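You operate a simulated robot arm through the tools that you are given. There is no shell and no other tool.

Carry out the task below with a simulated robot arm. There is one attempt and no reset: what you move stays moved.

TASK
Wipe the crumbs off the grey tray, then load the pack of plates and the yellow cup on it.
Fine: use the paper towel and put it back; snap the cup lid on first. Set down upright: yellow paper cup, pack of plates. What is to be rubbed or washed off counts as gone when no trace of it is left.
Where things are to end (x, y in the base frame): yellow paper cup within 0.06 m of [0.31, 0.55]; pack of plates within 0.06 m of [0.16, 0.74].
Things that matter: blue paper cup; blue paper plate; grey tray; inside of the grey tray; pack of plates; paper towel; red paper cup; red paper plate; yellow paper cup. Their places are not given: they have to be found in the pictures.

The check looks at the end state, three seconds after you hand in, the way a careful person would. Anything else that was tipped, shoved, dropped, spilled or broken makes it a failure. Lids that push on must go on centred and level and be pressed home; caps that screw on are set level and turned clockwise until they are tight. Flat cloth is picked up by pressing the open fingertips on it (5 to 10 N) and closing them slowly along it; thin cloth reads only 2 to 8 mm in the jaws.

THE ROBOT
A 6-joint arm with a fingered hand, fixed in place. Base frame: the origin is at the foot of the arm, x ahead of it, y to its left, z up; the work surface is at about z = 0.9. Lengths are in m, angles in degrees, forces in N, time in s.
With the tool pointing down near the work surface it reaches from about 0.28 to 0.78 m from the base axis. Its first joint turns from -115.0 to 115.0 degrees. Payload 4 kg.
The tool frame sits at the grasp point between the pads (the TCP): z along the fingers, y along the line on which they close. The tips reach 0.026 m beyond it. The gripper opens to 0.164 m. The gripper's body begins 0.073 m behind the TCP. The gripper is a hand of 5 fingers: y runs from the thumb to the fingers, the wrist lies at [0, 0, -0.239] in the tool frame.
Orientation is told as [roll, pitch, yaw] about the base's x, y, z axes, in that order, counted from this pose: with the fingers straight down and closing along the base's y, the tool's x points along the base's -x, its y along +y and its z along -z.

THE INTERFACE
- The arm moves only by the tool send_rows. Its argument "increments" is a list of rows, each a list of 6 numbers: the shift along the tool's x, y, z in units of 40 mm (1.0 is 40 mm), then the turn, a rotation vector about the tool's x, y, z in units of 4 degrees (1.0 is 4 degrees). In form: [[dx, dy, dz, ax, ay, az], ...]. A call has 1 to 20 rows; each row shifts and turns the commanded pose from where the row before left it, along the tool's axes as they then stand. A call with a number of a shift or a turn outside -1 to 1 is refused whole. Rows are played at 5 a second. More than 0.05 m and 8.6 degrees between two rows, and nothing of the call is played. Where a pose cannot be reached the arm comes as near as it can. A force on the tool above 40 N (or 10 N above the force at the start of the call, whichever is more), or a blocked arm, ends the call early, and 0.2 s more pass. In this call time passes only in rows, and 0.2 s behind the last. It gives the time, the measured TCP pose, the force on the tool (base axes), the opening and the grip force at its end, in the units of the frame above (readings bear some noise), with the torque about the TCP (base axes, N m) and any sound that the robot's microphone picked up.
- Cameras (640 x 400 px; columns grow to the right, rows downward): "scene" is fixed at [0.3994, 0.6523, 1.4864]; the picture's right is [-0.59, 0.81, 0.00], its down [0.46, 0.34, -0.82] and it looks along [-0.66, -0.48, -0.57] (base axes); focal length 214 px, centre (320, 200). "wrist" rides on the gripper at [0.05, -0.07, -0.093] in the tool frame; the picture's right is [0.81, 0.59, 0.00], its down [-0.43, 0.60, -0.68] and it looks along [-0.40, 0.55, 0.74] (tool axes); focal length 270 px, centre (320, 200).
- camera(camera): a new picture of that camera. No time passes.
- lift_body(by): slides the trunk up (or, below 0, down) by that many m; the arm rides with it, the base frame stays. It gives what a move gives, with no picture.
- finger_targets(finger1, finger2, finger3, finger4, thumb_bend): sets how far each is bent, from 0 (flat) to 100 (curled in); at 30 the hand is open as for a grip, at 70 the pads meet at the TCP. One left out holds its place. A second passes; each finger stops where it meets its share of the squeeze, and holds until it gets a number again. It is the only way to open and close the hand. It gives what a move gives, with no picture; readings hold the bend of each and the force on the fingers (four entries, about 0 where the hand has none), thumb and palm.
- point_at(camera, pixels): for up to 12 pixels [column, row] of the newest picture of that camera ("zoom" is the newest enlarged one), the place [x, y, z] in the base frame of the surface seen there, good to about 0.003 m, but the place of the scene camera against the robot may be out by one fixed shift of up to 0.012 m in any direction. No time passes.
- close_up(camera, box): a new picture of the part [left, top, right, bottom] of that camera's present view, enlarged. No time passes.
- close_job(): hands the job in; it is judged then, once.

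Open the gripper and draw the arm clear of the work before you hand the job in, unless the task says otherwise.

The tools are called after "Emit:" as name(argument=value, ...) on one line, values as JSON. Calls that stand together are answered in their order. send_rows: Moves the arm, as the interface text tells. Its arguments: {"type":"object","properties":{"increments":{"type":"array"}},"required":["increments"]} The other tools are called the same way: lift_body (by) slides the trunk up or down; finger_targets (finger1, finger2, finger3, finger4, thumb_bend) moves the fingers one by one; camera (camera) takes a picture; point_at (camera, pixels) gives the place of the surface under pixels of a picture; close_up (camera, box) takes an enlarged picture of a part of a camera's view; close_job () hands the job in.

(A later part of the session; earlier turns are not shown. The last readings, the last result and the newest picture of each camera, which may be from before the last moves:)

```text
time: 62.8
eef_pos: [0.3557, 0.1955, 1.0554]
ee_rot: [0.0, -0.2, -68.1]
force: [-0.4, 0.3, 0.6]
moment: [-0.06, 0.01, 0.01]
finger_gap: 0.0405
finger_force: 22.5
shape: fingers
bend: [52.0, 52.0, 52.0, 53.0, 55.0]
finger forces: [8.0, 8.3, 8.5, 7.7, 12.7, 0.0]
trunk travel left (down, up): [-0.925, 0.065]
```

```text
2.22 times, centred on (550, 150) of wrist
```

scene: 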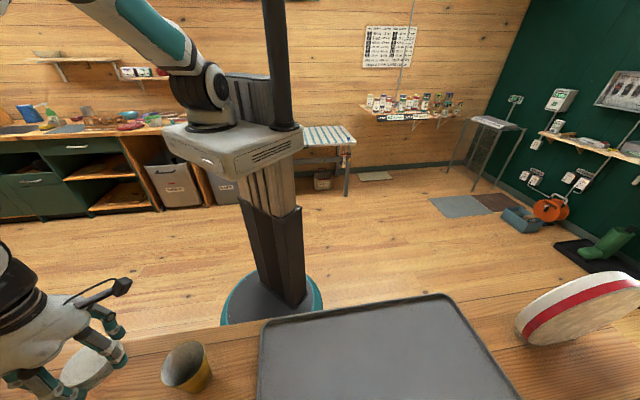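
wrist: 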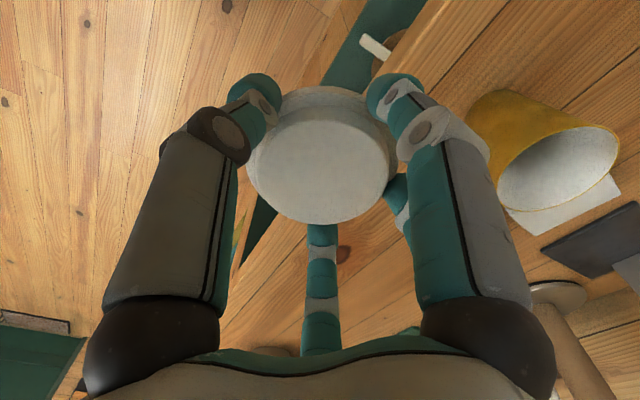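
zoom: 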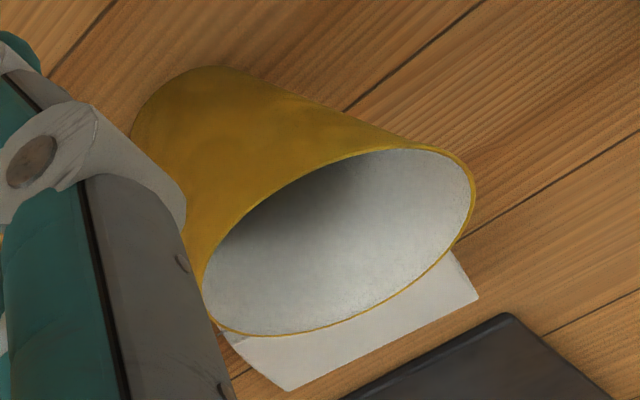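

The whole mouth is visible. I read points along the rim line.

Emit:
point_at(camera="zoom", pixels=[[205, 275], [228, 233], [268, 194], [318, 165], [370, 150], [420, 150], [466, 182], [462, 225], [430, 265], [370, 306], [300, 330], [235, 329]])

Emit:
point_at(camera="zoom", pixels=[[210, 275], [232, 237], [272, 198], [318, 170], [370, 155], [420, 155], [462, 184], [458, 223], [426, 263], [368, 302], [300, 325], [237, 325]])

```text
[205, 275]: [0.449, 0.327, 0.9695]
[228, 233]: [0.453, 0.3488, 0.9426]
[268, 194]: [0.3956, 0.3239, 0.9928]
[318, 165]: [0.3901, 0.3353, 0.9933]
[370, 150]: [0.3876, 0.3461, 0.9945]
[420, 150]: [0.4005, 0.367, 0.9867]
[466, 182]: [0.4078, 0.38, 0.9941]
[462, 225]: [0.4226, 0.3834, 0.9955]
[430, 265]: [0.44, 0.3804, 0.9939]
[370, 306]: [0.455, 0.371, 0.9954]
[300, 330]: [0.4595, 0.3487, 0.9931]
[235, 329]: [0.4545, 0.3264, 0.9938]
```

```text
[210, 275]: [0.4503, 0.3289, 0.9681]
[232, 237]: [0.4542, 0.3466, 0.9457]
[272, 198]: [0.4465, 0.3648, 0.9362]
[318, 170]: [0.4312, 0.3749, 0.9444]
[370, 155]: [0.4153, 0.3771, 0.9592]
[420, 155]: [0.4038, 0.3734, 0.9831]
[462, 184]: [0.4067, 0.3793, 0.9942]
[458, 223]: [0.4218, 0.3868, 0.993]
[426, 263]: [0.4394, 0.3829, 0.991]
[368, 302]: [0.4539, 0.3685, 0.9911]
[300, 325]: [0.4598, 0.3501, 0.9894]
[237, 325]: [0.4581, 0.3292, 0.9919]
```

The rim fits centre (0.4245,0.348), radius 0.0367, z 0.9935. I bring the lid over it at the present height (lid bottom ≈1.019).

Emit:
send_rows(increments=[[0.724, 0.749, 0, 0, 0, 0], [0.724, 0.749, 0, 0, 0, 0], [0.724, 0.749, 0, 0, 0, 0], [0.724, 0.749, 0, 0, 0, 0], [0, 0, 0, 0, 0, 0]])

Emit:
camera(camera="wrist")

Emit:
close_up(camera="scene", box=[120, 300, 270, 400])

```text
time: 64.0
eef_pos: [0.4255, 0.3441, 1.0553]
ee_rot: [-0.1, 0.0, -68.1]
force: [-0.1, -0.3, -0.6]
moment: [0.01, 0.01, -0.04]
finger_gap: 0.0403
finger_force: 22.8
shape: fingers
bend: [52.0, 52.0, 52.0, 53.0, 55.0]
finger forces: [8.0, 8.4, 8.5, 7.7, 12.7, 0.0]
trunk travel left (down, up): [-0.925, 0.065]
```

```text
taken
```

wrist: 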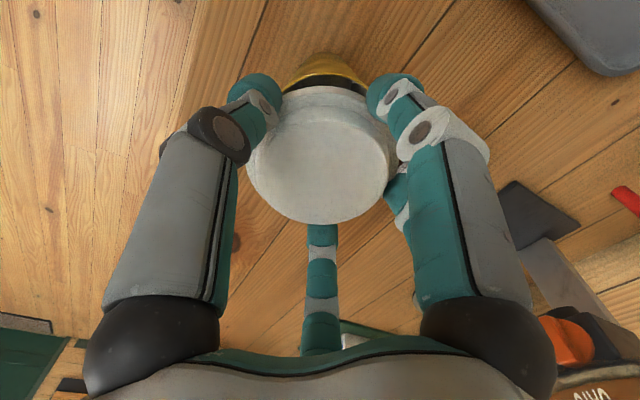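

```text
4.00 times, centred on (195, 350) of scene
```

zoom: 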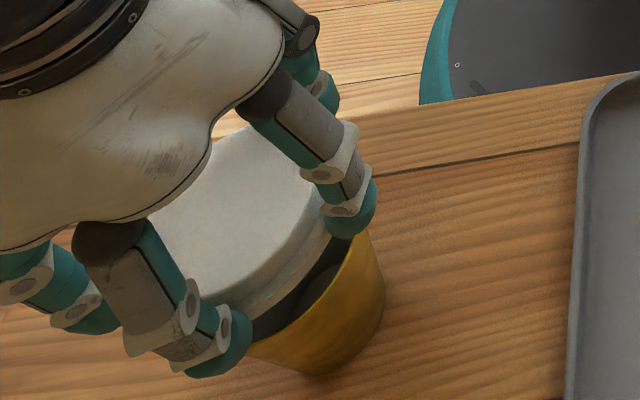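

The lid is above the cup. The reading says y is about 3 mm short; I take more readings to average out noise.

Emit:
send_rows(increments=[[0, 0, 0, 0, 0, 0]])

Emit:
send_rows(increments=[[0, 0, 0, 0, 0, 0]])

Emit:
send_rows(increments=[[0, 0, 0, 0, 0, 0]])

Emit:
point_at(camera="wrist", pixels=[[320, 75], [300, 80], [345, 80], [320, 55], [320, 120], [320, 165], [318, 222], [250, 165], [387, 165]])

```text
time: 64.4
eef_pos: [0.4242, 0.3446, 1.0563]
ee_rot: [0.0, 0.0, -68.0]
force: [-1.3, 0.7, -0.3]
moment: [-0.01, 0.02, -0.05]
finger_gap: 0.0401
finger_force: 22.4
shape: fingers
bend: [52.0, 52.0, 52.0, 53.0, 55.0]
finger forces: [8.0, 8.4, 8.5, 7.7, 12.6, 0.0]
trunk travel left (down, up): [-0.925, 0.065]
```

```text
time: 64.8
eef_pos: [0.4262, 0.3441, 1.0553]
ee_rot: [0.0, 0.0, -68.1]
force: [0.3, 0.9, 0.6]
moment: [0.01, -0.01, 0.02]
finger_gap: 0.0401
finger_force: 22.4
shape: fingers
bend: [52.0, 52.0, 52.0, 53.0, 55.0]
finger forces: [8.0, 8.4, 8.4, 7.7, 12.7, 0.0]
trunk travel left (down, up): [-0.925, 0.065]
```

```text
time: 65.2
eef_pos: [0.4247, 0.3446, 1.0557]
ee_rot: [0.0, 0.0, -67.9]
force: [-0.4, -0.4, 0.3]
moment: [0.0, -0.02, -0.01]
finger_gap: 0.0404
finger_force: 22.1
shape: fingers
bend: [52.0, 52.0, 52.0, 53.0, 55.0]
finger forces: [7.9, 8.4, 8.5, 7.6, 12.7, 0.0]
trunk travel left (down, up): [-0.925, 0.065]
```

```text
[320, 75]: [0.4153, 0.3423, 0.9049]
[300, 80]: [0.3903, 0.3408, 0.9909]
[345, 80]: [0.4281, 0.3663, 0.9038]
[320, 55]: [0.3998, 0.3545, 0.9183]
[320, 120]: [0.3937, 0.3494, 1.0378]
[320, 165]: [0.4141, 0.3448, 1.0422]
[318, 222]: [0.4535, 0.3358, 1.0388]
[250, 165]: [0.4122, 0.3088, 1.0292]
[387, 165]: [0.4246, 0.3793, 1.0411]
```

Mean TCP (0.4252,0.3444): I correct 3 mm along tool x and lower until the lid is just above the rim (TCP 1.035).

Emit:
send_rows(increments=[[0.083, 0, 0, 0, 0, 0], [0, 0, 0.25, 0, 0, 0], [0, 0, 0.25, 0, 0, 0]])

Emit:
close_up(camera="scene", box=[120, 300, 270, 400])

Emit:
close_up(camera="wrist", box=[230, 40, 410, 240])

```text
time: 66.0
eef_pos: [0.4232, 0.349, 1.0351]
ee_rot: [0.0, 0.0, -68.1]
force: [-0.5, -0.2, 0.1]
moment: [-0.03, -0.05, 0.0]
finger_gap: 0.04
finger_force: 22.4
shape: fingers
bend: [52.0, 52.0, 52.0, 53.0, 55.0]
finger forces: [8.0, 8.4, 8.5, 7.7, 12.6, 0.0]
trunk travel left (down, up): [-0.925, 0.065]
```

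```text
4.00 times, centred on (195, 350) of scene
```

zoom: 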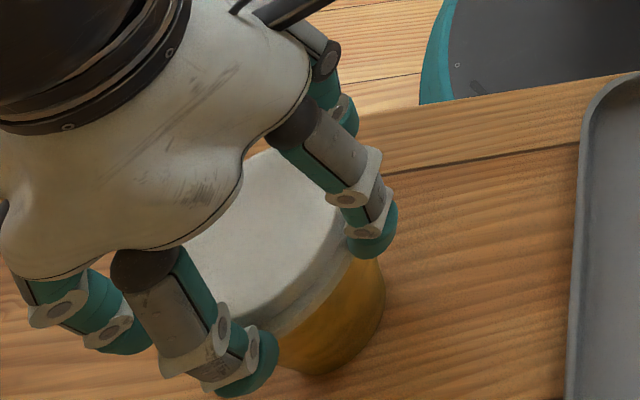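

```text
2.00 times, centred on (320, 140) of wrist
```

zoom: 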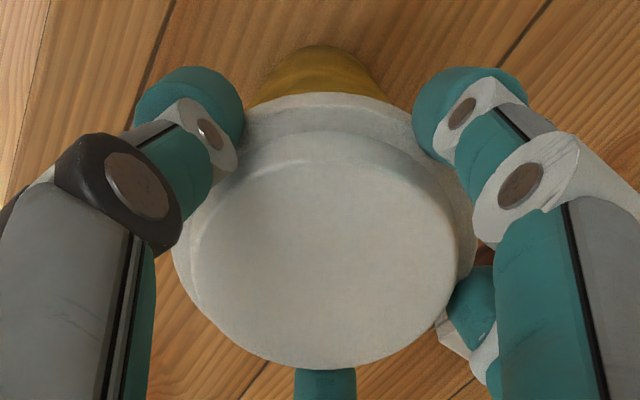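

The lid hides the rim and looks centred. I lower in 1 mm steps to feel for the rim.

Emit:
send_rows(increments=[[0, 0, 0.03, 0, 0, 0], [0, 0, 0.03, 0, 0, 0], [0, 0, 0.03, 0, 0, 0], [0, 0, 0.03, 0, 0, 0]])

```text
time: 67.0
eef_pos: [0.4219, 0.3488, 1.0305]
ee_rot: [0.0, -0.1, -68.1]
force: [-0.2, -0.1, -0.1]
moment: [0.02, 0.04, 0.01]
finger_gap: 0.0404
finger_force: 22.6
shape: fingers
bend: [52.0, 52.0, 52.0, 53.0, 55.0]
finger forces: [7.9, 8.5, 8.5, 7.8, 12.6, 0.0]
trunk travel left (down, up): [-0.925, 0.065]
```

No contact yet. I correct about 2 mm of drift back and continue down slowly.

Emit:
send_rows(increments=[[-0.04, 0.03, 0, 0, 0, 0], [0, 0, 0.03, 0, 0, 0], [0, 0, 0.03, 0, 0, 0], [0, 0, 0.03, 0, 0, 0]])

```text
time: 68.0
eef_pos: [0.4238, 0.3476, 1.0263]
ee_rot: [0.0, 0.0, -68.3]
force: [-0.6, -1.0, 0.5]
moment: [0.0, -0.02, 0.02]
finger_gap: 0.0405
finger_force: 22.6
shape: fingers
bend: [52.0, 52.0, 52.0, 53.0, 55.0]
finger forces: [8.0, 8.4, 8.6, 7.6, 12.7, 0.0]
trunk travel left (down, up): [-0.925, 0.065]
```

Still no contact at 1.026; I continue.

Emit:
send_rows(increments=[[0, 0, 0.03, 0, 0, 0], [0, 0, 0.03, 0, 0, 0]])

Emit:
close_up(camera="scene", box=[120, 300, 270, 400])

```text
time: 68.6
eef_pos: [0.4247, 0.3473, 1.0245]
ee_rot: [0.0, 0.0, -68.2]
force: [0.4, -0.2, -0.2]
moment: [0.05, -0.02, -0.01]
finger_gap: 0.0402
finger_force: 23.0
shape: fingers
bend: [52.0, 52.0, 52.0, 53.0, 55.0]
finger forces: [7.9, 8.2, 8.5, 7.7, 12.8, 0.1]
trunk travel left (down, up): [-0.925, 0.065]
```

```text
4.00 times, centred on (195, 350) of scene
```

zoom: 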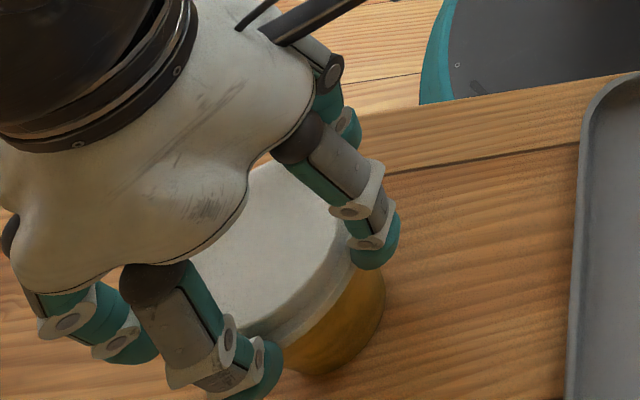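

Emit:
send_rows(increments=[[0, 0, 0.03, 0, 0, 0], [0, 0, 0.03, 0, 0, 0], [0, 0, 0.02, 0, 0, 0]])

```text
time: 69.4
eef_pos: [0.4238, 0.3467, 1.0225]
ee_rot: [0.1, 0.0, -68.0]
force: [-0.7, -1.1, 10.1]
moment: [0.05, 0.03, 0.01]
finger_gap: 0.0401
finger_force: 21.6
shape: fingers
bend: [52.0, 52.0, 52.0, 53.0, 55.0]
finger forces: [7.8, 7.8, 8.0, 7.7, 12.8, 0.0]
trunk travel left (down, up): [-0.925, 0.065]
heard: snap
```

A snap was heard at 10 N: the lid is home. I open the digits around it and check.

Emit:
finger_targets(finger1=38, finger2=38, finger3=38, finger4=38, thumb_bend=38)

Emit:
camera(camera="wrist")

Emit:
close_up(camera="scene", box=[120, 300, 270, 400])

```text
time: 70.4
eef_pos: [0.4248, 0.3466, 1.0213]
ee_rot: [0.0, 0.0, -68.2]
force: [1.2, -0.7, 0.4]
moment: [-0.04, 0.0, 0.02]
finger_gap: 0.0717
finger_force: 0.0
shape: fingers
bend: [38.0, 38.0, 38.0, 38.0, 38.0]
finger forces: [0.0, 0.0, 0.1, 0.1, 0.1, 0.0]
trunk travel left (down, up): [-0.925, 0.065]
```

```text
taken
```

wrist: 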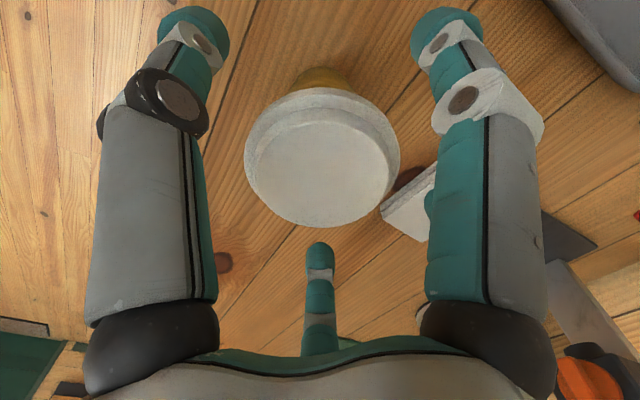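

```text
4.00 times, centred on (195, 350) of scene
```

zoom: 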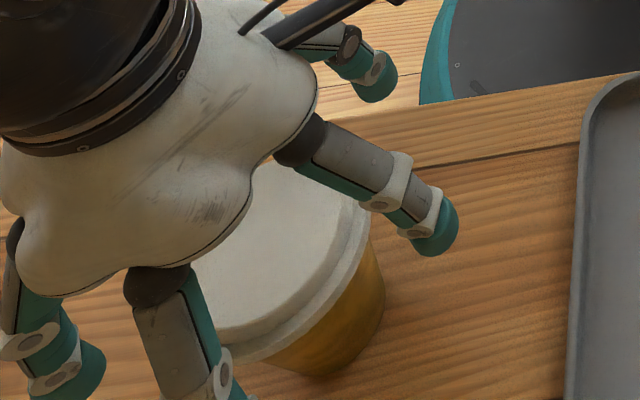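

The lid sits on the cup. I check its level and centre by reading plateau and flange points.

Emit:
point_at(camera="wrist", pixels=[[262, 165], [382, 165], [320, 120], [318, 222], [280, 205], [360, 205], [290, 130], [350, 130], [320, 92], [262, 115], [380, 115]])

```text
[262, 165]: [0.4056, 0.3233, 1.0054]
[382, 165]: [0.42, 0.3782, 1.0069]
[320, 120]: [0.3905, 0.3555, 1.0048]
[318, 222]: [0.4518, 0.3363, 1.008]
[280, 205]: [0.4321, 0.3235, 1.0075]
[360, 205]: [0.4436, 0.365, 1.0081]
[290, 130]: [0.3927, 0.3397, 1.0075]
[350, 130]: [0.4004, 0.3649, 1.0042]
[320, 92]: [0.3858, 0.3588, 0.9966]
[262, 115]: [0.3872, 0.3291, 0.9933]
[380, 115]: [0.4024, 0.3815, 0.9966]
```

The lid is level and centred. Now I lower the open hand along the cup to grip its body at z≈0.957.

Emit:
send_rows(increments=[[0, 0, 0.4, 0, 0, 0], [0, 0, 0.4, 0, 0, 0], [0, 0, 0.4, 0, 0, 0], [0, 0, 0.4, 0, 0, 0]])

Emit:
finger_targets(finger1=50, finger2=50, finger3=50, finger4=50, thumb_bend=50)

Emit:
camera(camera="wrist")

Emit:
close_up(camera="scene", box=[120, 300, 270, 400])

```text
time: 71.4
eef_pos: [0.4252, 0.3484, 0.9572]
ee_rot: [0.0, 0.0, -68.1]
force: [-0.7, -0.2, 1.0]
moment: [0.02, 0.01, 0.0]
finger_gap: 0.0715
finger_force: 0.1
shape: fingers
bend: [38.0, 38.0, 38.0, 38.0, 38.0]
finger forces: [0.1, 0.0, 0.0, 0.1, 0.1, 0.0]
trunk travel left (down, up): [-0.925, 0.065]
```

```text
time: 72.4
eef_pos: [0.4249, 0.3486, 0.9569]
ee_rot: [0.0, -0.1, -68.1]
force: [-0.7, -0.1, -0.8]
moment: [0.04, 0.0, -0.01]
finger_gap: 0.0428
finger_force: 0.1
shape: fingers
bend: [50.0, 50.0, 50.0, 50.0, 50.0]
finger forces: [0.0, 0.0, 0.1, 0.0, 0.1, 0.0]
trunk travel left (down, up): [-0.925, 0.065]
```

```text
taken
```

wrist: 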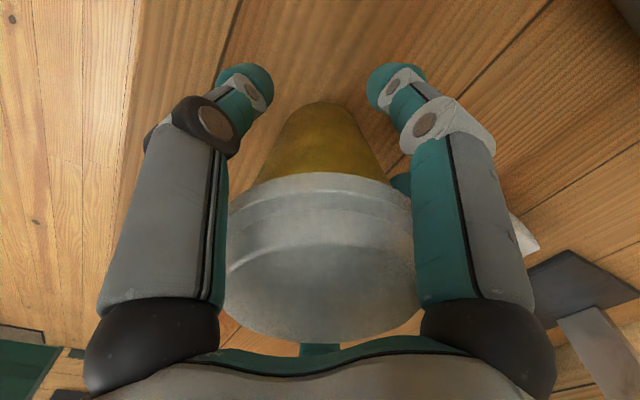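

```text
4.00 times, centred on (195, 350) of scene
```

zoom: 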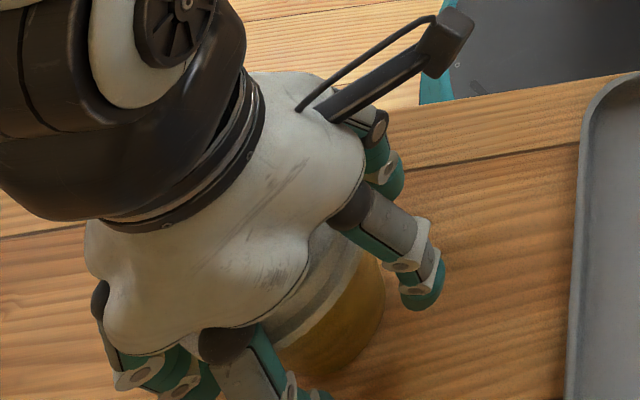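

The digits surround the cup body without contact. I close gently.

Emit:
finger_targets(finger1=56, finger2=56, finger3=56, finger4=56, thumb_bend=56)

Emit:
camera(camera="wrist")

```text
time: 73.4
eef_pos: [0.4243, 0.348, 0.9573]
ee_rot: [0.0, -0.1, -68.1]
force: [0.5, -0.3, 0.0]
moment: [0.02, -0.01, 0.0]
finger_gap: 0.028
finger_force: 0.3
shape: fingers
bend: [56.0, 56.0, 56.0, 56.0, 56.0]
finger forces: [0.1, 0.0, 0.2, 0.0, 0.0, 0.1]
trunk travel left (down, up): [-0.925, 0.065]
```

```text
taken
```

wrist: 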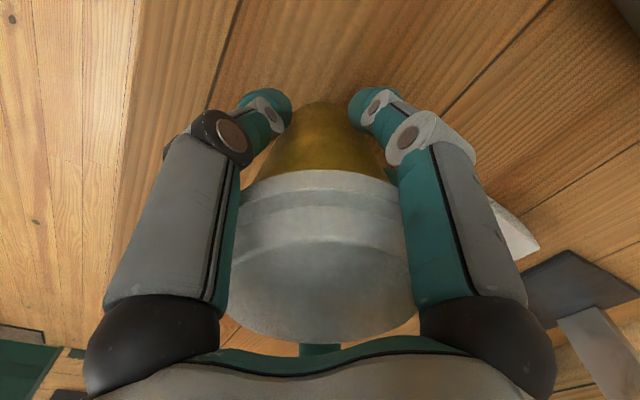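

Still just short of contact (0.3 N). I close further by a few steps.

Emit:
finger_targets(finger1=60, finger2=60, finger3=60, finger4=60, thumb_bend=60)

Emit:
camera(camera="wrist")

```text
time: 74.4
eef_pos: [0.4239, 0.3481, 0.9563]
ee_rot: [-0.1, 0.0, -68.2]
force: [0.6, -0.4, -0.5]
moment: [-0.01, -0.02, -0.03]
finger_gap: 0.0247
finger_force: 7.4
shape: fingers
bend: [57.0, 57.0, 57.0, 57.0, 58.0]
finger forces: [3.5, 2.5, 3.2, 2.8, 3.0, 0.0]
trunk travel left (down, up): [-0.925, 0.065]
```

```text
taken
```

wrist: 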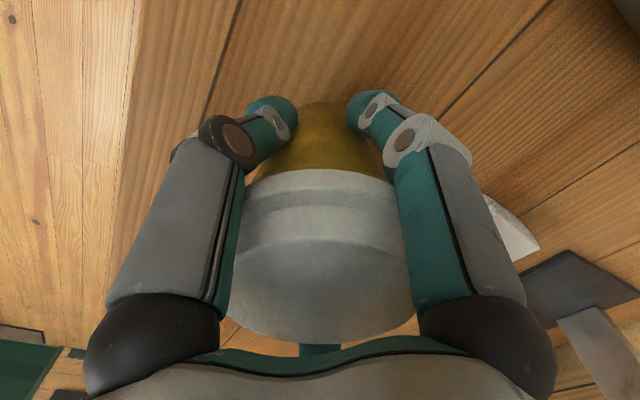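

A balanced grip of about 3 N per digit. I lift 3 cm slowly and check it holds.

Emit:
send_rows(increments=[[0, 0, -0.2, 0, 0, 0], [0, 0, -0.3, 0, 0, 0], [0, 0, -0.3, 0, 0, 0]])

Emit:
camera(camera="wrist")

Emit:
close_up(camera="scene", box=[120, 300, 270, 400])

```text
time: 75.2
eef_pos: [0.4238, 0.347, 0.9888]
ee_rot: [0.1, 0.0, -68.1]
force: [-0.9, 0.1, 0.4]
moment: [0.02, 0.03, 0.01]
finger_gap: 0.0244
finger_force: 7.0
shape: fingers
bend: [57.0, 57.0, 57.0, 57.0, 58.0]
finger forces: [3.4, 2.6, 3.4, 2.8, 3.0, 0.0]
trunk travel left (down, up): [-0.925, 0.065]
```

```text
taken
```

wrist: 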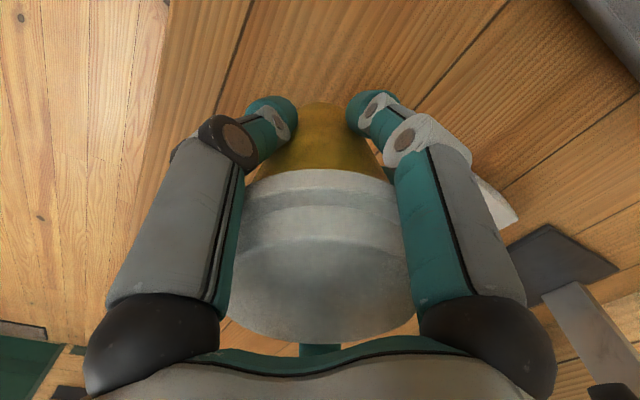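

```text
4.00 times, centred on (195, 350) of scene
```

zoom: 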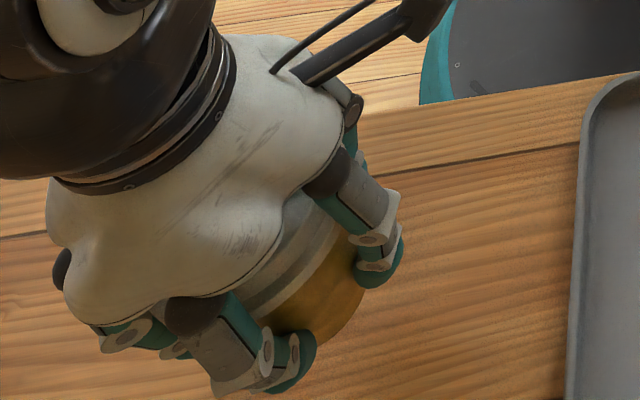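

The cup with lid is held steadily. I rise and carry it level to above (0.31,0.55) on the tray.

Emit:
send_rows(increments=[[0, 0, -0.6, 0, 0, 0], [0, 0, -0.6, 0, 0, 0], [0.824, -0.107, 0, 0, 0, 0], [0.824, -0.107, 0, 0, 0, 0], [0.824, -0.107, 0, 0, 0, 0], [0.824, -0.107, 0, 0, 0, 0], [0.824, -0.107, 0, 0, 0, 0], [0.824, -0.107, 0, 0, 0, 0], [0.824, -0.107, 0, 0, 0, 0]])

Emit:
camera(camera="scene")

Emit:
camera(camera="wrist")

```text
time: 77.2
eef_pos: [0.3101, 0.5511, 1.0356]
ee_rot: [0.0, -0.1, -68.2]
force: [0.4, -0.8, -1.2]
moment: [-0.02, -0.01, -0.04]
finger_gap: 0.0246
finger_force: 7.7
shape: fingers
bend: [57.0, 57.0, 57.0, 57.0, 58.0]
finger forces: [3.4, 2.6, 3.3, 2.8, 2.8, 0.0]
trunk travel left (down, up): [-0.925, 0.065]
```

```text
taken
```

scene: 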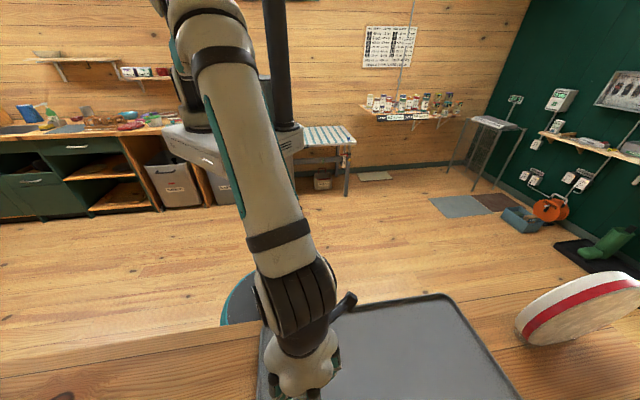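

```text
taken
```

wrist: 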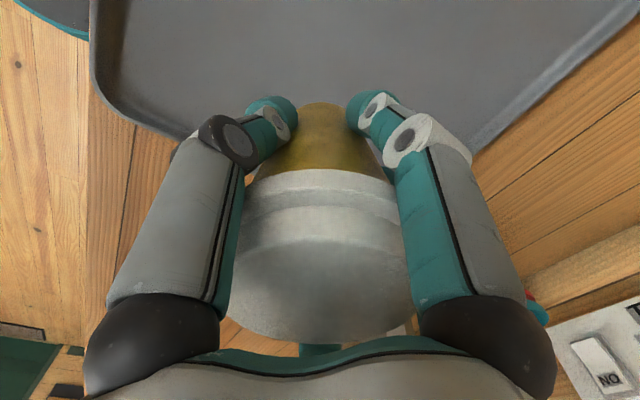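

Above the target. I lower to near the tray floor, then feel for contact.

Emit:
send_rows(increments=[[0, 0, 0.5, 0, 0, 0], [0, 0, 0.5, 0, 0, 0], [0, 0, 0.4, 0, 0, 0], [0, 0, 0.2, 0, 0, 0], [0, 0, 0.08, 0, 0, 0], [0, 0, 0.04, 0, 0, 0]])

Emit:
send_rows(increments=[[0, 0, 0.04, 0, 0, 0], [0, 0, 0.03, 0, 0, 0]])

```text
time: 78.6
eef_pos: [0.3115, 0.5505, 0.9682]
ee_rot: [-0.1, 0.1, -68.0]
force: [-0.2, 0.7, -0.7]
moment: [-0.03, -0.01, -0.04]
finger_gap: 0.0244
finger_force: 6.7
shape: fingers
bend: [57.0, 57.0, 57.0, 57.0, 58.0]
finger forces: [3.5, 2.6, 3.2, 2.8, 2.9, 0.1]
trunk travel left (down, up): [-0.925, 0.065]
```

```text
time: 79.2
eef_pos: [0.311, 0.5514, 0.9652]
ee_rot: [0.0, 0.0, -68.1]
force: [-0.3, 0.0, -0.1]
moment: [0.0, -0.03, 0.01]
finger_gap: 0.0243
finger_force: 7.6
shape: fingers
bend: [57.0, 57.0, 57.0, 57.0, 58.0]
finger forces: [3.3, 2.6, 3.3, 2.7, 2.9, 0.0]
trunk travel left (down, up): [-0.925, 0.065]
```

No contact yet at 0.965; I go on in 1 mm steps.

Emit:
send_rows(increments=[[0, 0, 0.03, 0, 0, 0], [0, 0, 0.03, 0, 0, 0]])

Emit:
send_rows(increments=[[0, 0, 0.03, 0, 0, 0]])

```text
time: 79.8
eef_pos: [0.3109, 0.5508, 0.9626]
ee_rot: [0.0, 0.0, -68.1]
force: [-0.1, 0.2, -0.3]
moment: [0.0, -0.01, 0.03]
finger_gap: 0.0245
finger_force: 7.6
shape: fingers
bend: [57.0, 57.0, 57.0, 57.0, 58.0]
finger forces: [3.4, 2.6, 3.3, 2.8, 3.0, 0.0]
trunk travel left (down, up): [-0.925, 0.065]
```

```text
time: 80.2
eef_pos: [0.3106, 0.552, 0.9624]
ee_rot: [0.1, 0.1, -68.2]
force: [-0.2, -1.2, 4.8]
moment: [0.01, 0.08, -0.01]
finger_gap: 0.0242
finger_force: 8.2
shape: fingers
bend: [57.0, 57.0, 57.0, 57.0, 58.0]
finger forces: [3.4, 2.7, 3.8, 2.9, 3.0, 0.1]
trunk travel left (down, up): [-0.925, 0.065]
```

The cup stands on the tray (4.8 N). I open the digits in stages to release it.

Emit:
finger_targets(finger1=50, finger2=50, finger3=50, finger4=50, thumb_bend=50)

Emit:
finger_targets(finger1=35, finger2=35, finger3=35, finger4=35, thumb_bend=35)

Emit:
camera(camera="wrist")

```text
time: 81.2
eef_pos: [0.3098, 0.5503, 0.9614]
ee_rot: [0.1, 0.0, -68.1]
force: [0.2, 0.0, 0.3]
moment: [0.02, 0.0, 0.03]
finger_gap: 0.0422
finger_force: 0.1
shape: fingers
bend: [50.0, 50.0, 50.0, 50.0, 50.0]
finger forces: [0.0, 0.1, 0.0, 0.1, 0.0, 0.0]
trunk travel left (down, up): [-0.925, 0.065]
```

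```text
time: 82.2
eef_pos: [0.3114, 0.552, 0.962]
ee_rot: [0.0, 0.0, -68.2]
force: [-0.2, 0.3, 0.8]
moment: [-0.01, 0.0, -0.01]
finger_gap: 0.0789
finger_force: 0.0
shape: fingers
bend: [35.0, 35.0, 35.0, 35.0, 35.0]
finger forces: [0.1, 0.1, 0.0, 0.1, 0.0, 0.0]
trunk travel left (down, up): [-0.925, 0.065]
```

```text
taken
```

wrist: 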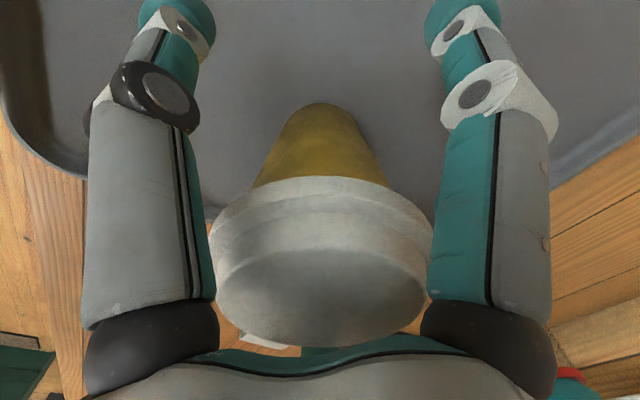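

The cup stands free between the open digits. I rise straight up well clear of it.

Emit:
send_rows(increments=[[0, 0, -0.5, 0, 0, 0], [0, 0, -0.8, 0, 0, 0], [0, 0, -0.8, 0, 0, 0], [0, 0, -0.8, 0, 0, 0], [0, 0, -0.8, 0, 0, 0], [0, 0, -0.8, 0, 0, 0], [0, 0, -0.8, 0, 0, 0]])

Emit:
camera(camera="scene")

Emit:
camera(camera="wrist")

```text
time: 83.8
eef_pos: [0.3102, 0.5508, 1.1741]
ee_rot: [0.1, 0.0, -68.0]
force: [-0.5, -0.6, 0.6]
moment: [0.04, -0.01, 0.02]
finger_gap: 0.0788
finger_force: 0.0
shape: fingers
bend: [35.0, 35.0, 35.0, 35.0, 35.0]
finger forces: [0.0, 0.0, 0.1, 0.1, 0.0, 0.1]
trunk travel left (down, up): [-0.925, 0.065]
```

```text
taken
```

scene: 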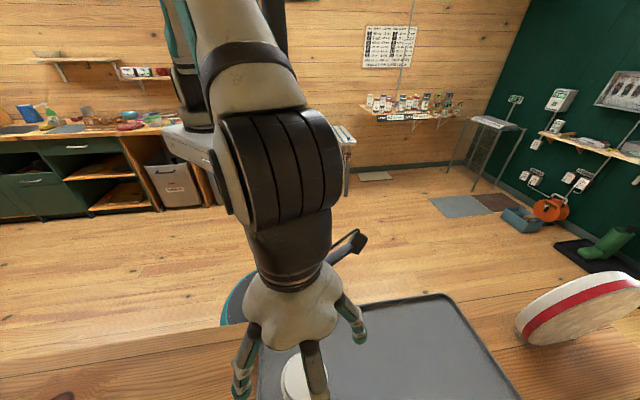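

```text
taken
```

wrist: 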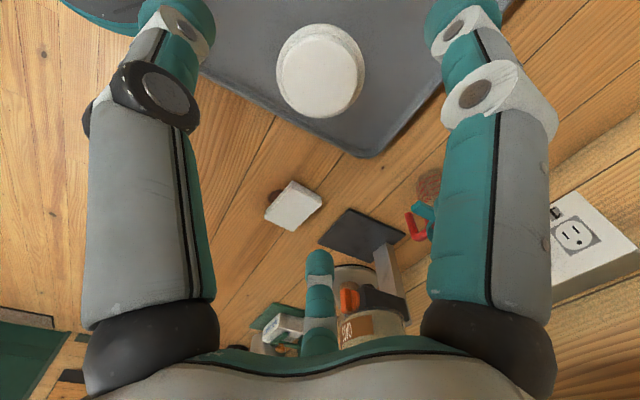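

The cup with lid stands on the tray at (320,70) in the wrist view; towel back in place at (293,205). Next the plate pack: I rise, turn so the closing axis lies across the pack's thickness, and tilt the hand 45°.

Emit:
send_rows(increments=[[0, 0, -0.8, 0, 0, 0], [0, 0, -0.8, 0, 0, 0], [0, 0, 0, 0, 0, -0.9], [0, 0, 0, 0, 0, -0.9], [0, 0, 0, 0, 0, -0.9], [0, 0, 0, 0, 0, -0.9], [0, 0, 0, 0, 0, -0.9], [0, 0, 0, 0, 0, -0.9], [0, 0, 0, 0, 0.95, 0], [0, 0, 0, 0, 0.95, 0], [0, 0, 0, 0, 0.95, 0], [0, 0, 0, 0, 0.95, 0], [0, 0, 0, 0, 0.95, 0], [0, 0, 0, 0, 0.95, 0], [0, 0, 0, 0, 0.95, 0], [0, 0, 0, 0, 0.95, 0], [0, 0, 0, 0, 0.95, 0], [0, 0, 0, 0, 0.95, 0], [0, 0, 0, 0, 0.95, 0], [0, 0, 0, 0, 0.8, 0]])

Emit:
camera(camera="wrist")

Emit:
camera(camera="scene")

```text
time: 88.0
eef_pos: [0.3112, 0.5518, 1.2371]
ee_rot: [0.1, 45.0, -46.5]
force: [0.0, 0.2, -0.5]
moment: [-0.02, -0.04, 0.0]
finger_gap: 0.0789
finger_force: 0.0
shape: fingers
bend: [35.0, 35.0, 35.0, 35.0, 35.0]
finger forces: [0.0, 0.0, 0.0, 0.0, 0.0, 0.0]
trunk travel left (down, up): [-0.925, 0.065]
```

```text
taken
```

wrist: 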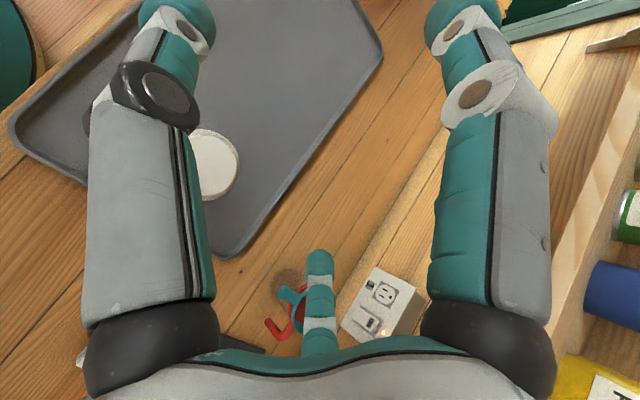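

```text
taken
```

scene: 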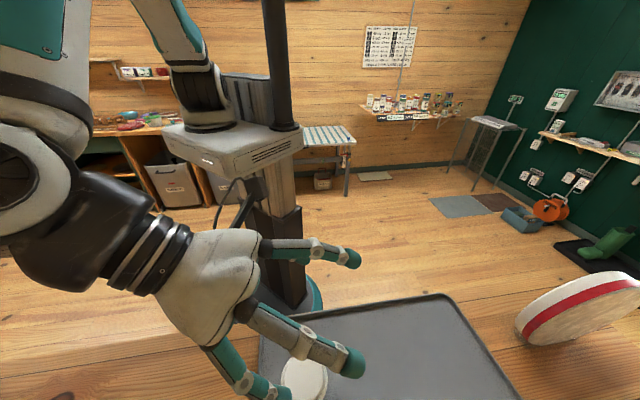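

The pose is as planned. I move along towards the pack, stopping short for a look.

Emit:
send_rows(increments=[[0.6, -0.08, 0.82, 0, 0, 0], [0.6, -0.08, 0.82, 0, 0, 0], [0.6, -0.08, 0.82, 0, 0, 0], [0.6, -0.08, 0.82, 0, 0, 0], [0.6, -0.08, 0.82, 0, 0, 0], [0.6, -0.08, 0.82, 0, 0, 0], [0.6, -0.08, 0.82, 0, 0, 0]])

Emit:
camera(camera="wrist")

Emit:
camera(camera="scene")

```text
time: 89.6
eef_pos: [0.1007, 0.7414, 1.1933]
ee_rot: [0.0, 44.9, -46.5]
force: [-0.1, 1.1, 0.0]
moment: [0.04, -0.01, 0.0]
finger_gap: 0.0789
finger_force: 0.1
shape: fingers
bend: [35.0, 35.0, 35.0, 35.0, 35.0]
finger forces: [0.0, 0.1, 0.1, 0.1, 0.0, 0.0]
trunk travel left (down, up): [-0.925, 0.065]
```

```text
taken
```

wrist: 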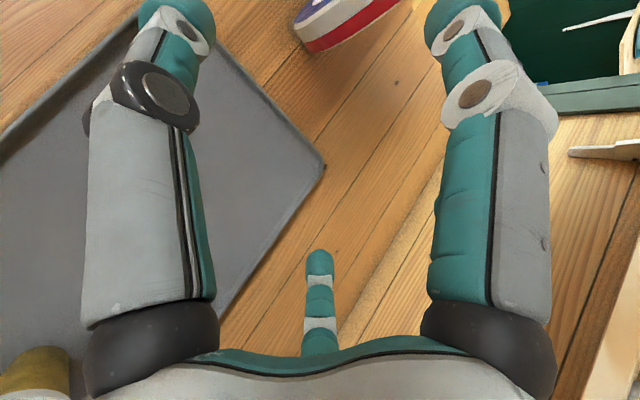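

```text
taken
```

scene: 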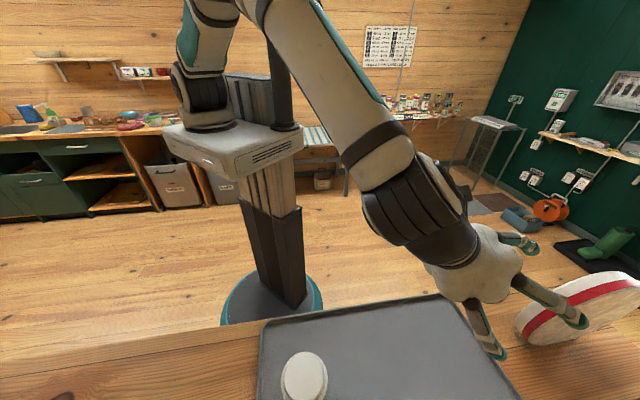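

The pack's near rim shows at (345,20). I zoom and read its edges to locate its mid-plane.

Emit:
close_up(camera="wrist", box=[270, 0, 430, 100])

Emit:
point_at(camera="wrist", pixels=[[310, 8], [300, 22], [308, 38], [312, 50], [330, 20], [335, 40], [350, 5], [355, 30], [370, 20], [390, 5], [312, 30], [340, 28]])

```text
4.00 times, centred on (350, 50) of wrist
```

zoom: 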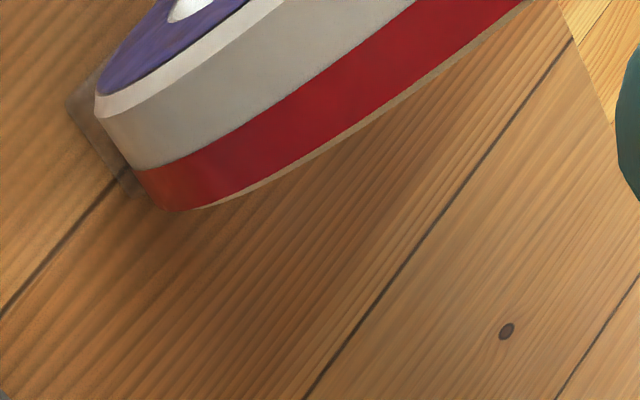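

```text
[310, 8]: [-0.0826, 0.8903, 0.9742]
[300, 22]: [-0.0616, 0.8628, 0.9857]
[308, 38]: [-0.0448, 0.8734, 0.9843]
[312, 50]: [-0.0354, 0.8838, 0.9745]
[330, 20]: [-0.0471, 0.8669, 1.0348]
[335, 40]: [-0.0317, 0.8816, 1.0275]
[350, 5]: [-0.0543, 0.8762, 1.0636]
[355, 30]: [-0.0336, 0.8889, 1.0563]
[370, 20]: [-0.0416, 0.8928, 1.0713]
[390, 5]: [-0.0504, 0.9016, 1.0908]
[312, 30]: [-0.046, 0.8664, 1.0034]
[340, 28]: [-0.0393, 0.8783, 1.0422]
```

Fit: mid-plane at 0.5715 along the closing axis, centre about (t 0.774, z 1.014), R≈0.113. I splay fingers 1 and 4, open 2, 3 and thumb, and move to the pre-grasp 0.12 m out.

Emit:
finger_targets(finger1=0, finger2=32, finger3=32, finger4=0, thumb_bend=32)

Emit:
send_rows(increments=[[0.6, -0.075, 0.8, 0, 0, 0], [0.6, -0.075, 0.8, 0, 0, 0], [0.6, -0.075, 0.8, 0, 0, 0], [0.6, -0.075, 0.8, 0, 0, 0]])

Emit:
camera(camera="wrist")

Emit:
camera(camera="scene")

```text
time: 90.6
eef_pos: [0.1016, 0.7415, 1.1937]
ee_rot: [0.0, 45.0, -46.6]
force: [-0.6, 0.5, -0.6]
moment: [0.02, -0.02, 0.01]
finger_gap: 0.1084
finger_force: 0.1
shape: fingers
bend: [1.0, 32.0, 32.0, 1.0, 32.0]
finger forces: [0.1, 0.0, 0.0, 0.0, 0.0, 0.0]
trunk travel left (down, up): [-0.925, 0.065]
```

```text
time: 91.6
eef_pos: [-0.0187, 0.8479, 1.1691]
ee_rot: [0.0, 44.9, -46.6]
force: [-0.1, -1.1, 0.5]
moment: [-0.01, -0.03, -0.01]
finger_gap: 0.1085
finger_force: 0.1
shape: fingers
bend: [1.0, 32.0, 32.0, 1.0, 32.0]
finger forces: [0.1, 0.0, 0.0, 0.1, 0.0, 0.1]
trunk travel left (down, up): [-0.925, 0.065]
```

```text
taken
```

wrist: 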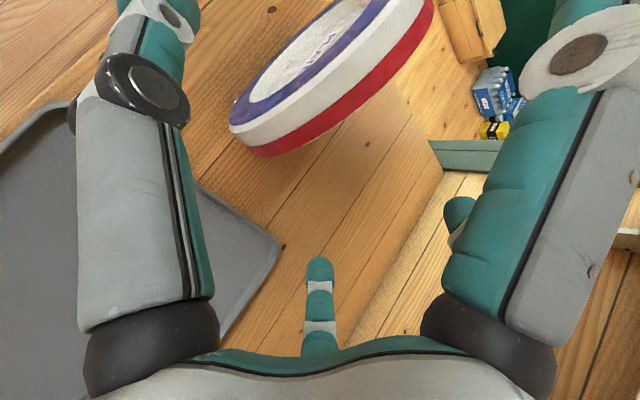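

```text
taken
```

scene: 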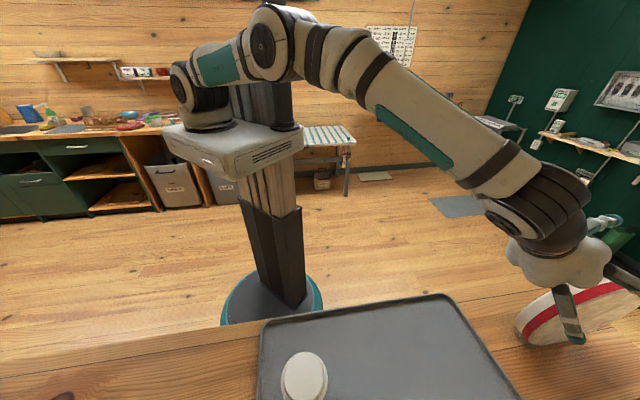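

The pack is well in view between the digits. I refine its plane and rim from here.

Emit:
point_at(camera="wrist", pixels=[[235, 124], [265, 70], [300, 85], [340, 55], [245, 143], [262, 153], [300, 145], [350, 110], [400, 60], [430, 25], [300, 120], [380, 45]])

Emit:
close_up(camera="wrist", box=[210, 0, 450, 180])

```text
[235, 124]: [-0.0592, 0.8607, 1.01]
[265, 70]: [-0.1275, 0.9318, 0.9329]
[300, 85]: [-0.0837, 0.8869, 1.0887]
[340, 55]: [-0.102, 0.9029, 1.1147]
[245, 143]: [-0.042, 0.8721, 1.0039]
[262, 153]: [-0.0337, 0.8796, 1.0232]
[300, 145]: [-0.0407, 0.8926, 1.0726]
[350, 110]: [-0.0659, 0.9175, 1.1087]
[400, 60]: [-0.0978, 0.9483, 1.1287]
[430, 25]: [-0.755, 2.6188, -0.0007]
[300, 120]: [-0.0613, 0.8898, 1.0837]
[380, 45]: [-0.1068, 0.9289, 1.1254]
```

```text
2.22 times, centred on (330, 90) of wrist
```

zoom: 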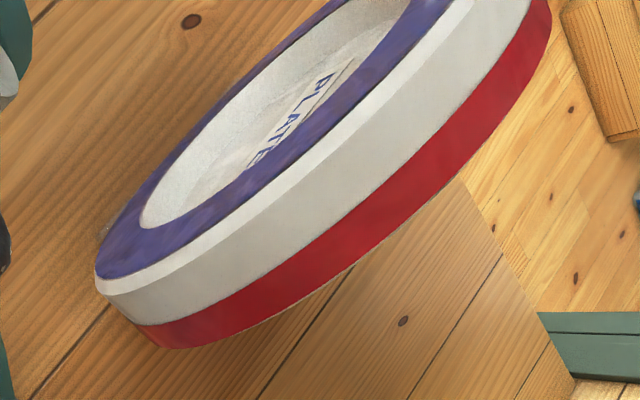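

Refined: centre (t 0.776, z 1.014), R 0.115, mid-plane 0.571; the TCP is on it. I advance along the tool axis, first halfway.

Emit:
send_rows(increments=[[0.02, 0.01, 0.6, 0, 0, 0], [0.02, 0.01, 0.6, 0, 0, 0], [0.01, 0, 0.5, 0, 0, 0]])

Emit:
camera(camera="wrist")

Emit:
close_up(camera="scene", box=[480, 200, 640, 370])

```text
time: 92.4
eef_pos: [-0.0486, 0.8753, 1.1245]
ee_rot: [0.0, 44.8, -46.7]
force: [-0.8, 0.8, 0.5]
moment: [-0.01, -0.03, -0.02]
finger_gap: 0.1085
finger_force: 0.1
shape: fingers
bend: [1.0, 32.0, 32.0, 1.0, 32.0]
finger forces: [0.1, 0.0, 0.1, 0.0, 0.0, 0.0]
out of reach, approached as far as the arm can: row 3
trunk travel left (down, up): [-0.925, 0.065]
```

```text
taken
```

wrist: 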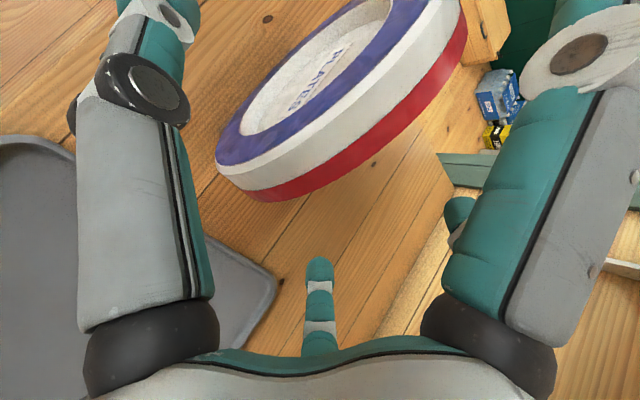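

```text
2.35 times, centred on (560, 285) of scene
```

zoom: 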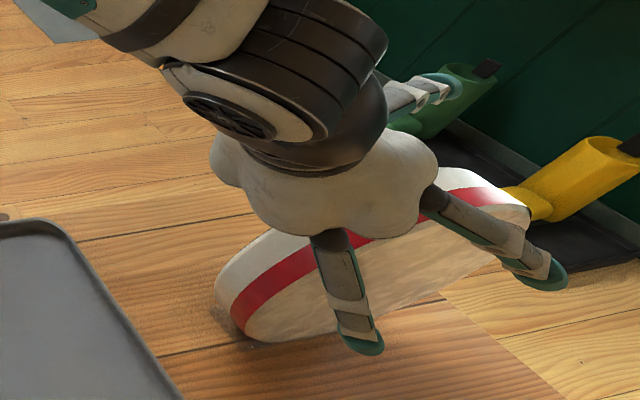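

The reach ends 4 cm short with the trunk at this height. I read where shoulder and elbow are, to choose a better trunk height.

Emit:
camera(camera="scene")

Emit:
point_at(camera="scene", pixels=[[190, 95], [230, 140], [265, 50], [290, 45], [210, 75], [350, 60], [480, 170], [530, 210], [545, 190], [590, 240]])

```text
taken
```

scene: 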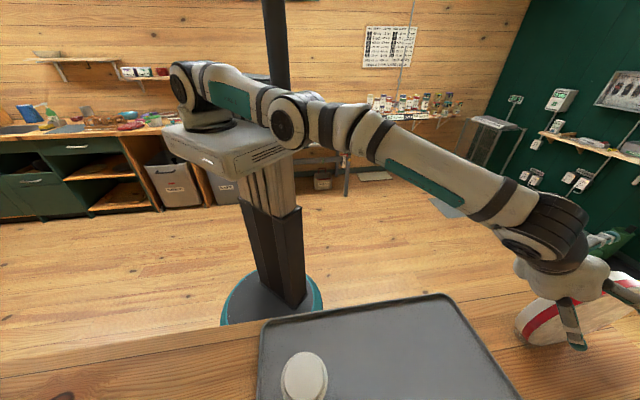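

```text
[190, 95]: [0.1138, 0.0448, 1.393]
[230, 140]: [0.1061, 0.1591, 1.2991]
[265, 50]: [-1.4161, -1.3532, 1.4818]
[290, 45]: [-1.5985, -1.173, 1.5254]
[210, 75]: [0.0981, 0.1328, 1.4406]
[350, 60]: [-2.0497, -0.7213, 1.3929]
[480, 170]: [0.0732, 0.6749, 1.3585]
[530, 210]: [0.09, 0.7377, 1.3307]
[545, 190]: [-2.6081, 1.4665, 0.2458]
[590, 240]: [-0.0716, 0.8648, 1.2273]
```

The shoulder sits at z≈1.39, above the wrist; a lower trunk and a flatter hand will reach further. I back out along the tool axis first.

Emit:
send_rows(increments=[[0, 0, -0.6, 0, 0, 0], [0, 0, -0.8, 0, 0, 0], [0, 0, -0.8, 0, 0, 0], [0, 0, -0.8, 0, 0, 0], [0, 0, -0.8, 0, 0, 0], [0, 0, -0.8, 0, 0, 0]])

Emit:
lift_body(by=-0.12)

Emit:
camera(camera="scene")

```text
time: 93.8
eef_pos: [0.0398, 0.781, 1.2559]
ee_rot: [0.0, 45.1, -46.6]
force: [0.2, -0.4, -0.4]
moment: [0.01, -0.03, 0.02]
finger_gap: 0.1085
finger_force: 0.1
shape: fingers
bend: [1.0, 32.0, 32.0, 1.0, 32.0]
finger forces: [0.0, 0.1, 0.1, 0.1, 0.0, 0.1]
trunk travel left (down, up): [-0.925, 0.065]
```

```text
time: 95.3
eef_pos: [0.0399, 0.7826, 1.1362]
ee_rot: [0.0, 45.0, -46.5]
force: [0.0, -0.5, 0.7]
moment: [0.02, -0.02, -0.02]
finger_gap: 0.1088
finger_force: 0.1
shape: fingers
bend: [1.0, 32.0, 32.0, 1.0, 32.0]
finger forces: [0.0, 0.1, 0.0, 0.1, 0.0, 0.1]
trunk travel left (down, up): [-0.805, 0.185]
```

```text
taken
```

scene: 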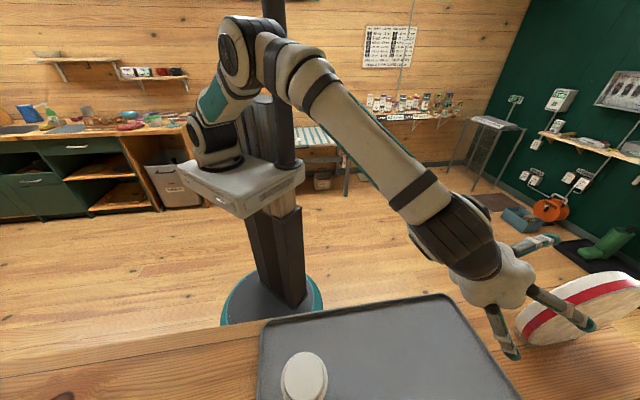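

Now the trunk is lower. I flatten the hand by 20° more and move to a pre-grasp in line with the pack's upper near rim.

Emit:
send_rows(increments=[[0, 0, 0, 0, 1, 0], [0, 0, 0, 0, 1, 0], [0, 0, 0, 0, 1, 0], [0, 0, 0, 0, 1, 0], [0, 0, 0, 0, 1, 0], [0.12, 0.03, 0.62, 0, 0, 0], [0.12, 0.03, 0.63, 0, 0, 0], [0.12, 0.02, 0.63, 0, 0, 0]])

Emit:
camera(camera="wrist")

Emit:
camera(camera="scene")

```text
time: 97.1
eef_pos: [-0.0104, 0.8393, 1.1171]
ee_rot: [-0.1, 65.0, -46.7]
force: [-0.3, 0.2, 0.7]
moment: [0.01, -0.03, 0.01]
finger_gap: 0.1083
finger_force: 0.1
shape: fingers
bend: [1.0, 32.0, 32.0, 1.0, 32.0]
finger forces: [0.1, 0.0, 0.1, 0.0, 0.0, 0.0]
trunk travel left (down, up): [-0.805, 0.185]
```

```text
taken
```

wrist: 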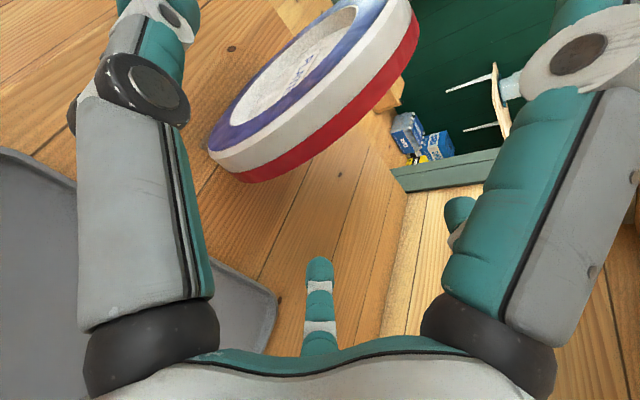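

```text
taken
```

scene: 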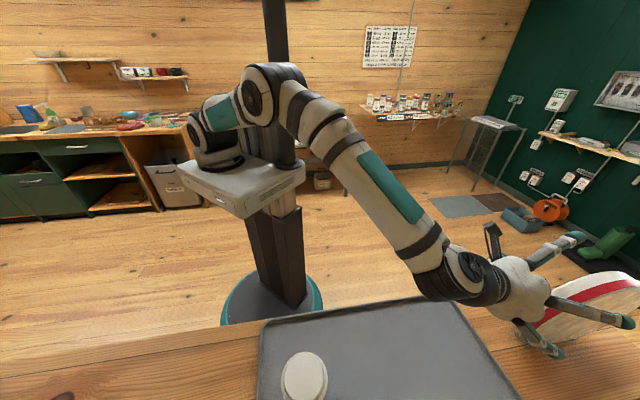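

Aligned (t 0.616, y 0.570). I advance 5 cm and look again.

Emit:
send_rows(increments=[[0, 0.01, 0.6, 0, 0, 0], [0, 0.01, 0.6, 0, 0, 0]])

Emit:
camera(camera="wrist")

Emit:
close_up(camera="scene", box=[480, 220, 640, 380])

```text
time: 97.7
eef_pos: [-0.0381, 0.8708, 1.0946]
ee_rot: [0.0, 65.0, -46.6]
force: [0.1, 0.2, -0.3]
moment: [0.01, -0.01, -0.02]
finger_gap: 0.1086
finger_force: 0.0
shape: fingers
bend: [1.0, 32.0, 32.0, 1.0, 32.0]
finger forces: [0.1, 0.0, 0.0, 0.0, 0.0, 0.1]
trunk travel left (down, up): [-0.805, 0.185]
```

```text
taken
```

wrist: 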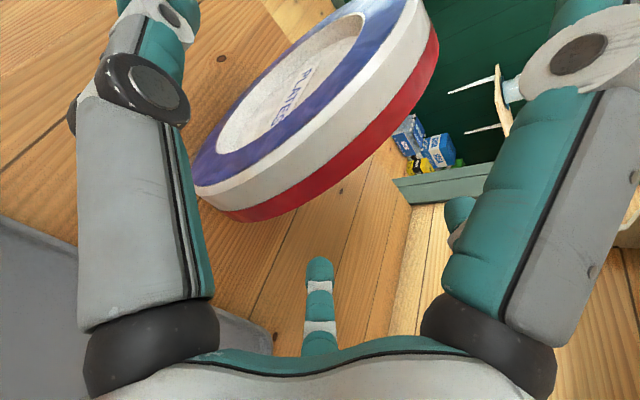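

```text
2.50 times, centred on (560, 300) of scene
```

zoom: 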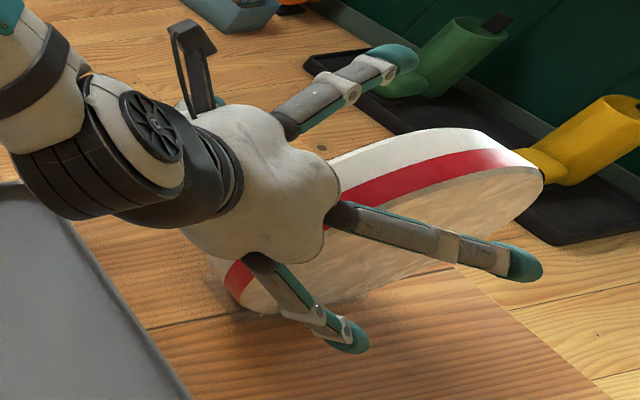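

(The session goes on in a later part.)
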